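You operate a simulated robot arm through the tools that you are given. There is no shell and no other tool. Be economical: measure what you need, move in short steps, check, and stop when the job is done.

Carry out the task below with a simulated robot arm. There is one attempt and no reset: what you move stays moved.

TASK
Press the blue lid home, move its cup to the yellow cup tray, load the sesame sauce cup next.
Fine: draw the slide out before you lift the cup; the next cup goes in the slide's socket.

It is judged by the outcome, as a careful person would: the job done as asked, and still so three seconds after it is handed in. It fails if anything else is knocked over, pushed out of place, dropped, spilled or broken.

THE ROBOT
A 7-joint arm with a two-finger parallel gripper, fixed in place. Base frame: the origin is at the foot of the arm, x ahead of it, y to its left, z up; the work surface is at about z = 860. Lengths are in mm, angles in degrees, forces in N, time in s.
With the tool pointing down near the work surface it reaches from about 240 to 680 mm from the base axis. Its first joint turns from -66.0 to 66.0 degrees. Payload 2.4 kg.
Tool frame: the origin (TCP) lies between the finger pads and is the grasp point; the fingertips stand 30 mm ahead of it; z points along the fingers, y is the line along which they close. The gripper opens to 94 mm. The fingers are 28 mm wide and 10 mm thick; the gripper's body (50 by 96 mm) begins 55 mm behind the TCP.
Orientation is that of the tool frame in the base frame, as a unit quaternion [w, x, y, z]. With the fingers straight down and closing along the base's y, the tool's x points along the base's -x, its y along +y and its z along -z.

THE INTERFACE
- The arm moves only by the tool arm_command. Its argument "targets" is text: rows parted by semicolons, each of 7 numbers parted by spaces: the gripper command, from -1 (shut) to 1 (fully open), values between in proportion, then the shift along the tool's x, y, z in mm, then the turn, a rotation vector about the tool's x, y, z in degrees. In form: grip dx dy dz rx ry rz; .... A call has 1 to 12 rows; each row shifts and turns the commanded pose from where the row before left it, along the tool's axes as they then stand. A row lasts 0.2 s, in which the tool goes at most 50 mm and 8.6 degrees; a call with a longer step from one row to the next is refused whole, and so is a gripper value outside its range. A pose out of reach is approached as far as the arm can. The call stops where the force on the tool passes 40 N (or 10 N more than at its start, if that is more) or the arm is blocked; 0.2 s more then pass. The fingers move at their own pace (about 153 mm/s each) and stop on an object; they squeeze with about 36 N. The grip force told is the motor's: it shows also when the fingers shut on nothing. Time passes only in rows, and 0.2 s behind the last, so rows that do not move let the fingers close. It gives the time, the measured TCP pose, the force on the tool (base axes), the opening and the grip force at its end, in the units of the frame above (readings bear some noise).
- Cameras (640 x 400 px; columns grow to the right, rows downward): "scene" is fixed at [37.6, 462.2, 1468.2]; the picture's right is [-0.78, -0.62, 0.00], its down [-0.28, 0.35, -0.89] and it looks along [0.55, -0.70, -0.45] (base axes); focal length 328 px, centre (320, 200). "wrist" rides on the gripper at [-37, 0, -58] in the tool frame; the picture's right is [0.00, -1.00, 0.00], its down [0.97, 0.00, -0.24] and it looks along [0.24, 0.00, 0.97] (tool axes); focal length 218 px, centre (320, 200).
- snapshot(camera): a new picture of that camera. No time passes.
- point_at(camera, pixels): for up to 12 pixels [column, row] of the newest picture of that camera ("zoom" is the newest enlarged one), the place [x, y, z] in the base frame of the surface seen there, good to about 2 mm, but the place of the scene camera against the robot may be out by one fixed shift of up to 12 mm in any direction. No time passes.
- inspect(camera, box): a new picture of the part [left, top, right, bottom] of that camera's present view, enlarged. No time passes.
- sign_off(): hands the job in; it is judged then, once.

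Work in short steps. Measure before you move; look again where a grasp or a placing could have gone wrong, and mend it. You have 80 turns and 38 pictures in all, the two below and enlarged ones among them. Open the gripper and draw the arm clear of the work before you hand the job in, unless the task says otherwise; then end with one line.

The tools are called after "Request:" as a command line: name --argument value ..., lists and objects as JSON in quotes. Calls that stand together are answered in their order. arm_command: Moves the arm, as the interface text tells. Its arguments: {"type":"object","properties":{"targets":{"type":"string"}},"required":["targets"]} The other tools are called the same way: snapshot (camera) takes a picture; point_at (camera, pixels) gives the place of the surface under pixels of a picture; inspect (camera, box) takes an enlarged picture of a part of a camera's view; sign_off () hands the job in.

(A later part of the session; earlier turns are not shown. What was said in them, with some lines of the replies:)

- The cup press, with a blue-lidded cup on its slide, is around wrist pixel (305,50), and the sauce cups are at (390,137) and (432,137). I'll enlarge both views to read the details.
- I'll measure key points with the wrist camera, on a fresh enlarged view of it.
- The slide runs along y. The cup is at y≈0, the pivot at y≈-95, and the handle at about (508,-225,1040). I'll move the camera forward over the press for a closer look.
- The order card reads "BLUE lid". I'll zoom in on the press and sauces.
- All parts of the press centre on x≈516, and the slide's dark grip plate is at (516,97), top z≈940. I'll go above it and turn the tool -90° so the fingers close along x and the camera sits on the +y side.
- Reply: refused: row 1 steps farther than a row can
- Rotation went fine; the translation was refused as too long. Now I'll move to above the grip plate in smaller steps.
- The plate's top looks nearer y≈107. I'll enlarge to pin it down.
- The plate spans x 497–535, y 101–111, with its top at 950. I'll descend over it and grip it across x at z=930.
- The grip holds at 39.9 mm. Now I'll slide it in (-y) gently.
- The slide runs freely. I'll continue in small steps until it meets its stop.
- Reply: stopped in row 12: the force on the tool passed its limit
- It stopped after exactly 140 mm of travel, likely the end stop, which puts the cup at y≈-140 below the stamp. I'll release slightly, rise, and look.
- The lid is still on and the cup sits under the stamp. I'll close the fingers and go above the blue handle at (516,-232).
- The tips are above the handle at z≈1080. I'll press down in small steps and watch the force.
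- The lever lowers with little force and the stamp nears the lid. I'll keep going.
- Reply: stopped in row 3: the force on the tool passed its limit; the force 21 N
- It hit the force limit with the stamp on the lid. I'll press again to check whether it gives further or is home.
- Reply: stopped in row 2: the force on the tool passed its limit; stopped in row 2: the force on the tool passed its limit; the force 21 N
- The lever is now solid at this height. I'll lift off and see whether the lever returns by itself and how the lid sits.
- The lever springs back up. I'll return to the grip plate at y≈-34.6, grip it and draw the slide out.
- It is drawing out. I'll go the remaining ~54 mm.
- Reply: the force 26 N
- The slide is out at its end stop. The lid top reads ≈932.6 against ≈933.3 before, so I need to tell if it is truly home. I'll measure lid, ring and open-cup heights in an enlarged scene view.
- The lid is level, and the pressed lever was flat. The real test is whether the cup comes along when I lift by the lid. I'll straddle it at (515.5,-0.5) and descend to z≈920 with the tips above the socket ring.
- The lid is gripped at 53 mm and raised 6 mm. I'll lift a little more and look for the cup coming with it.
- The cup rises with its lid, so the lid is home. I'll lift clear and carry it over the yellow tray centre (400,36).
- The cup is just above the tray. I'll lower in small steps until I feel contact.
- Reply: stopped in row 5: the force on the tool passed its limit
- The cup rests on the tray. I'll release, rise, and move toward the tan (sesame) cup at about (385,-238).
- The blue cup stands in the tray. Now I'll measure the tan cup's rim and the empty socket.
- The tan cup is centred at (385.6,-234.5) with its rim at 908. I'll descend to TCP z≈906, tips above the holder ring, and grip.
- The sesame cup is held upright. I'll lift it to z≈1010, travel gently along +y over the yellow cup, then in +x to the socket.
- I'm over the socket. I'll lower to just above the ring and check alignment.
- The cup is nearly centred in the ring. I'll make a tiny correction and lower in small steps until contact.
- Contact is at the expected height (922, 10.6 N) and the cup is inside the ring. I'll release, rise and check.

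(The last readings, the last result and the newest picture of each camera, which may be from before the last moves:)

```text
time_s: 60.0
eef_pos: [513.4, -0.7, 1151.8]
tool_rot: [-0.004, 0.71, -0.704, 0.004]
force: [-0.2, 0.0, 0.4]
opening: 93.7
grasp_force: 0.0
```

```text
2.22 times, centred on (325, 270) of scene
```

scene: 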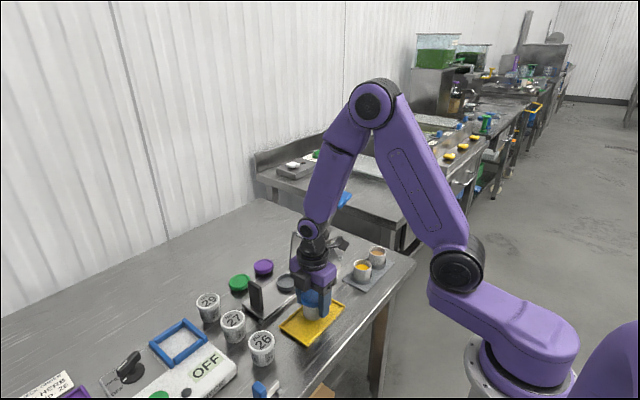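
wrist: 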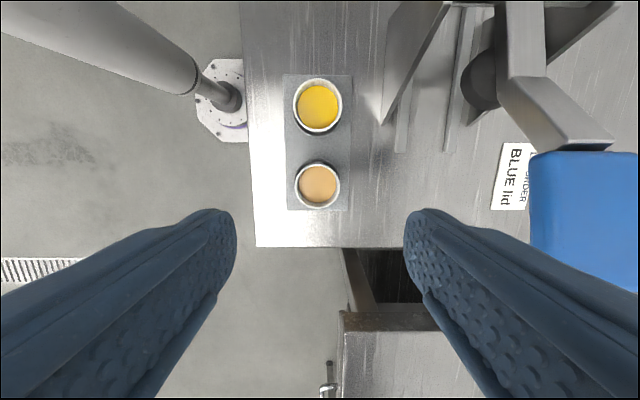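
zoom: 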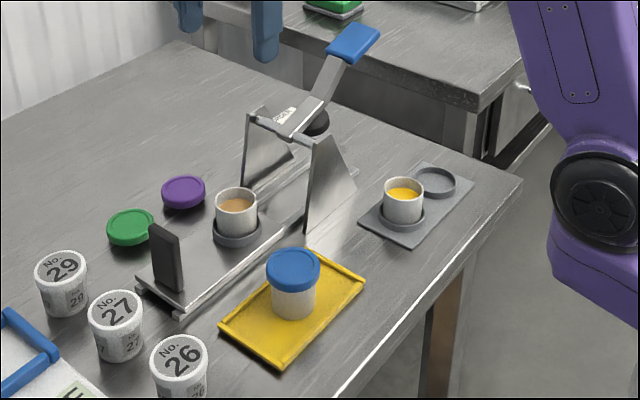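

Everything stands as intended. As a final check of the lid seating I'll compare the sesame rim height in the same socket, and the lid on the tray.

Request:
point_at --camera "zoom" --pixels '[[217, 200], [256, 200], [236, 188], [217, 202], [236, 203], [293, 265], [280, 262], [305, 262], [293, 285], [293, 289], [293, 310], [293, 330]]'

Request:
inspect --camera "scene" --box '[325, 280, 385, 330]'

```text
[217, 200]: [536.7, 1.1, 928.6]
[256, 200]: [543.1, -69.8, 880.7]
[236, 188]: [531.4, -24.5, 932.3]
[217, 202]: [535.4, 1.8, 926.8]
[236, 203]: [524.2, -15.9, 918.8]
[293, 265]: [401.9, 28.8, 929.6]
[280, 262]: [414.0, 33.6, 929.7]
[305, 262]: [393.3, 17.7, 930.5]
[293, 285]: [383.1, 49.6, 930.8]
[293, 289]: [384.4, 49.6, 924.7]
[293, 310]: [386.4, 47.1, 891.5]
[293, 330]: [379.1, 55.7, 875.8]
```

```text
8.00 times, centred on (355, 305) of scene
```

zoom: 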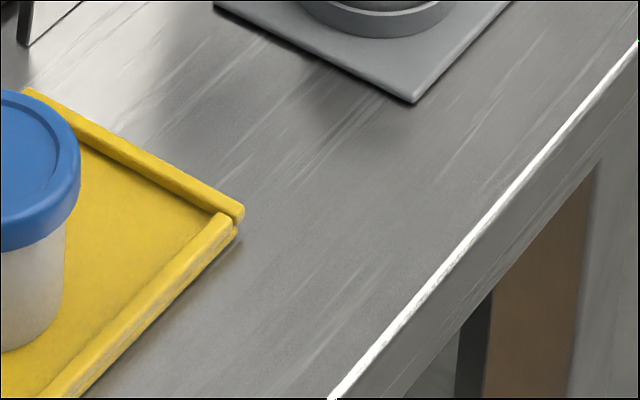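

The lid top moved about 1 mm in the press and is level. To be certain it is home, I'll give it one gentle, centred check-press with closed fingertips where the cup stands.

Request:
arm_command --targets "-1 -9 28 0 0 0 0; -1 -9 28 0 0 0 0; -1 -9 28 0 0 0 0; -1 -9 29 0 0 0 0; -1 0 0 40 0 0 0; -1 0 0 40 0 0 0; -1 0 0 40 0 0 0; -1 0 0 40 0 0 0; -1 0 0 25 0 0 0; -1 0 0 8 0 0 0; -1 0 0 0 0 0 0; -1 0 0 0 0 0 0"

```text
time_s: 62.6
eef_pos: [402.9, 35.4, 956.2]
tool_rot: [-0.004, 0.71, -0.705, 0.003]
force: [0.1, 0.4, -0.4]
opening: 0.0
grasp_force: 33.5
```

Request:
arm_command --targets "-1 0 1.5 2 0 0 0; -1 0 0 2 0 0 0; -1 0 0 1 0 0 0; -1 0 0 1 0 0 0; -1 0 0 1 0 0 0; -1 0 0 0 0 0 0"

Request:
arm_command --targets "-1 0 0 1 0 0 0; -1 0 0 1 0 0 0; -1 0 0 0 0 0 0"

```text
time_s: 64.0
eef_pos: [401.0, 35.9, 950.1]
tool_rot: [-0.004, 0.71, -0.704, 0.004]
force: [0.2, 0.6, -0.3]
opening: 0.2
grasp_force: 33.2
```

```text
time_s: 64.8
eef_pos: [402.1, 35.6, 950.3]
tool_rot: [-0.005, 0.709, -0.705, 0.005]
force: [-5.0, -0.1, 32.9]
opening: 0.0
grasp_force: 33.2
```

At 33 N the lid doesn't give at all (z stays ≈950), so it is seated. I'll retreat upward and clear, then take a last look.

Request:
arm_command --targets "-1 0 0 -5 0 0 0; -1 0 0 -20 0 0 0; -1 0 0 -40 0 0 0; 0 0 0 -45 0 0 0; 1 0 0 -45 0 0 0; 1 0 15 -40 0 0 0; 1 0 15 -40 0 0 0; 1 0 0 -30 0 0 0; 1 0 0 0 0 0 0; 1 0 0 0 0 0 0"

Request:
snapshot --camera "scene"

```text
time_s: 67.0
eef_pos: [367.6, 35.3, 1212.7]
tool_rot: [-0.005, 0.71, -0.705, 0.004]
force: [-0.4, -0.7, -0.3]
opening: 93.9
grasp_force: 0.0
```

```text
1 pictures are left
```

scene: 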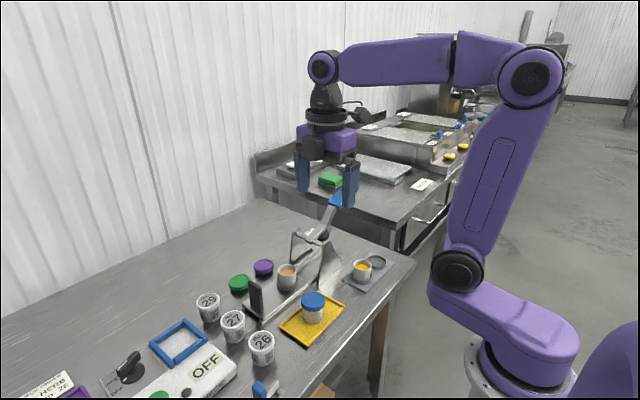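

The blue cup is at (312,310) in the yellow tray, the sesame cup is at (287,275) in the slide's socket, and the arm is clear. I'm handing the job in.

Request:
sign_off

```text
The job is handed in.
```

The blue-lidded cup was pressed and stands in the yellow tray, and the tan cup, which I took to be the sesame by its colour because it had no label, is in the drawn-out slide's socket. The lid top moved only about 1 mm in the press, but the cup lifted by its lid and the lid did not give under a 33 N check-press.
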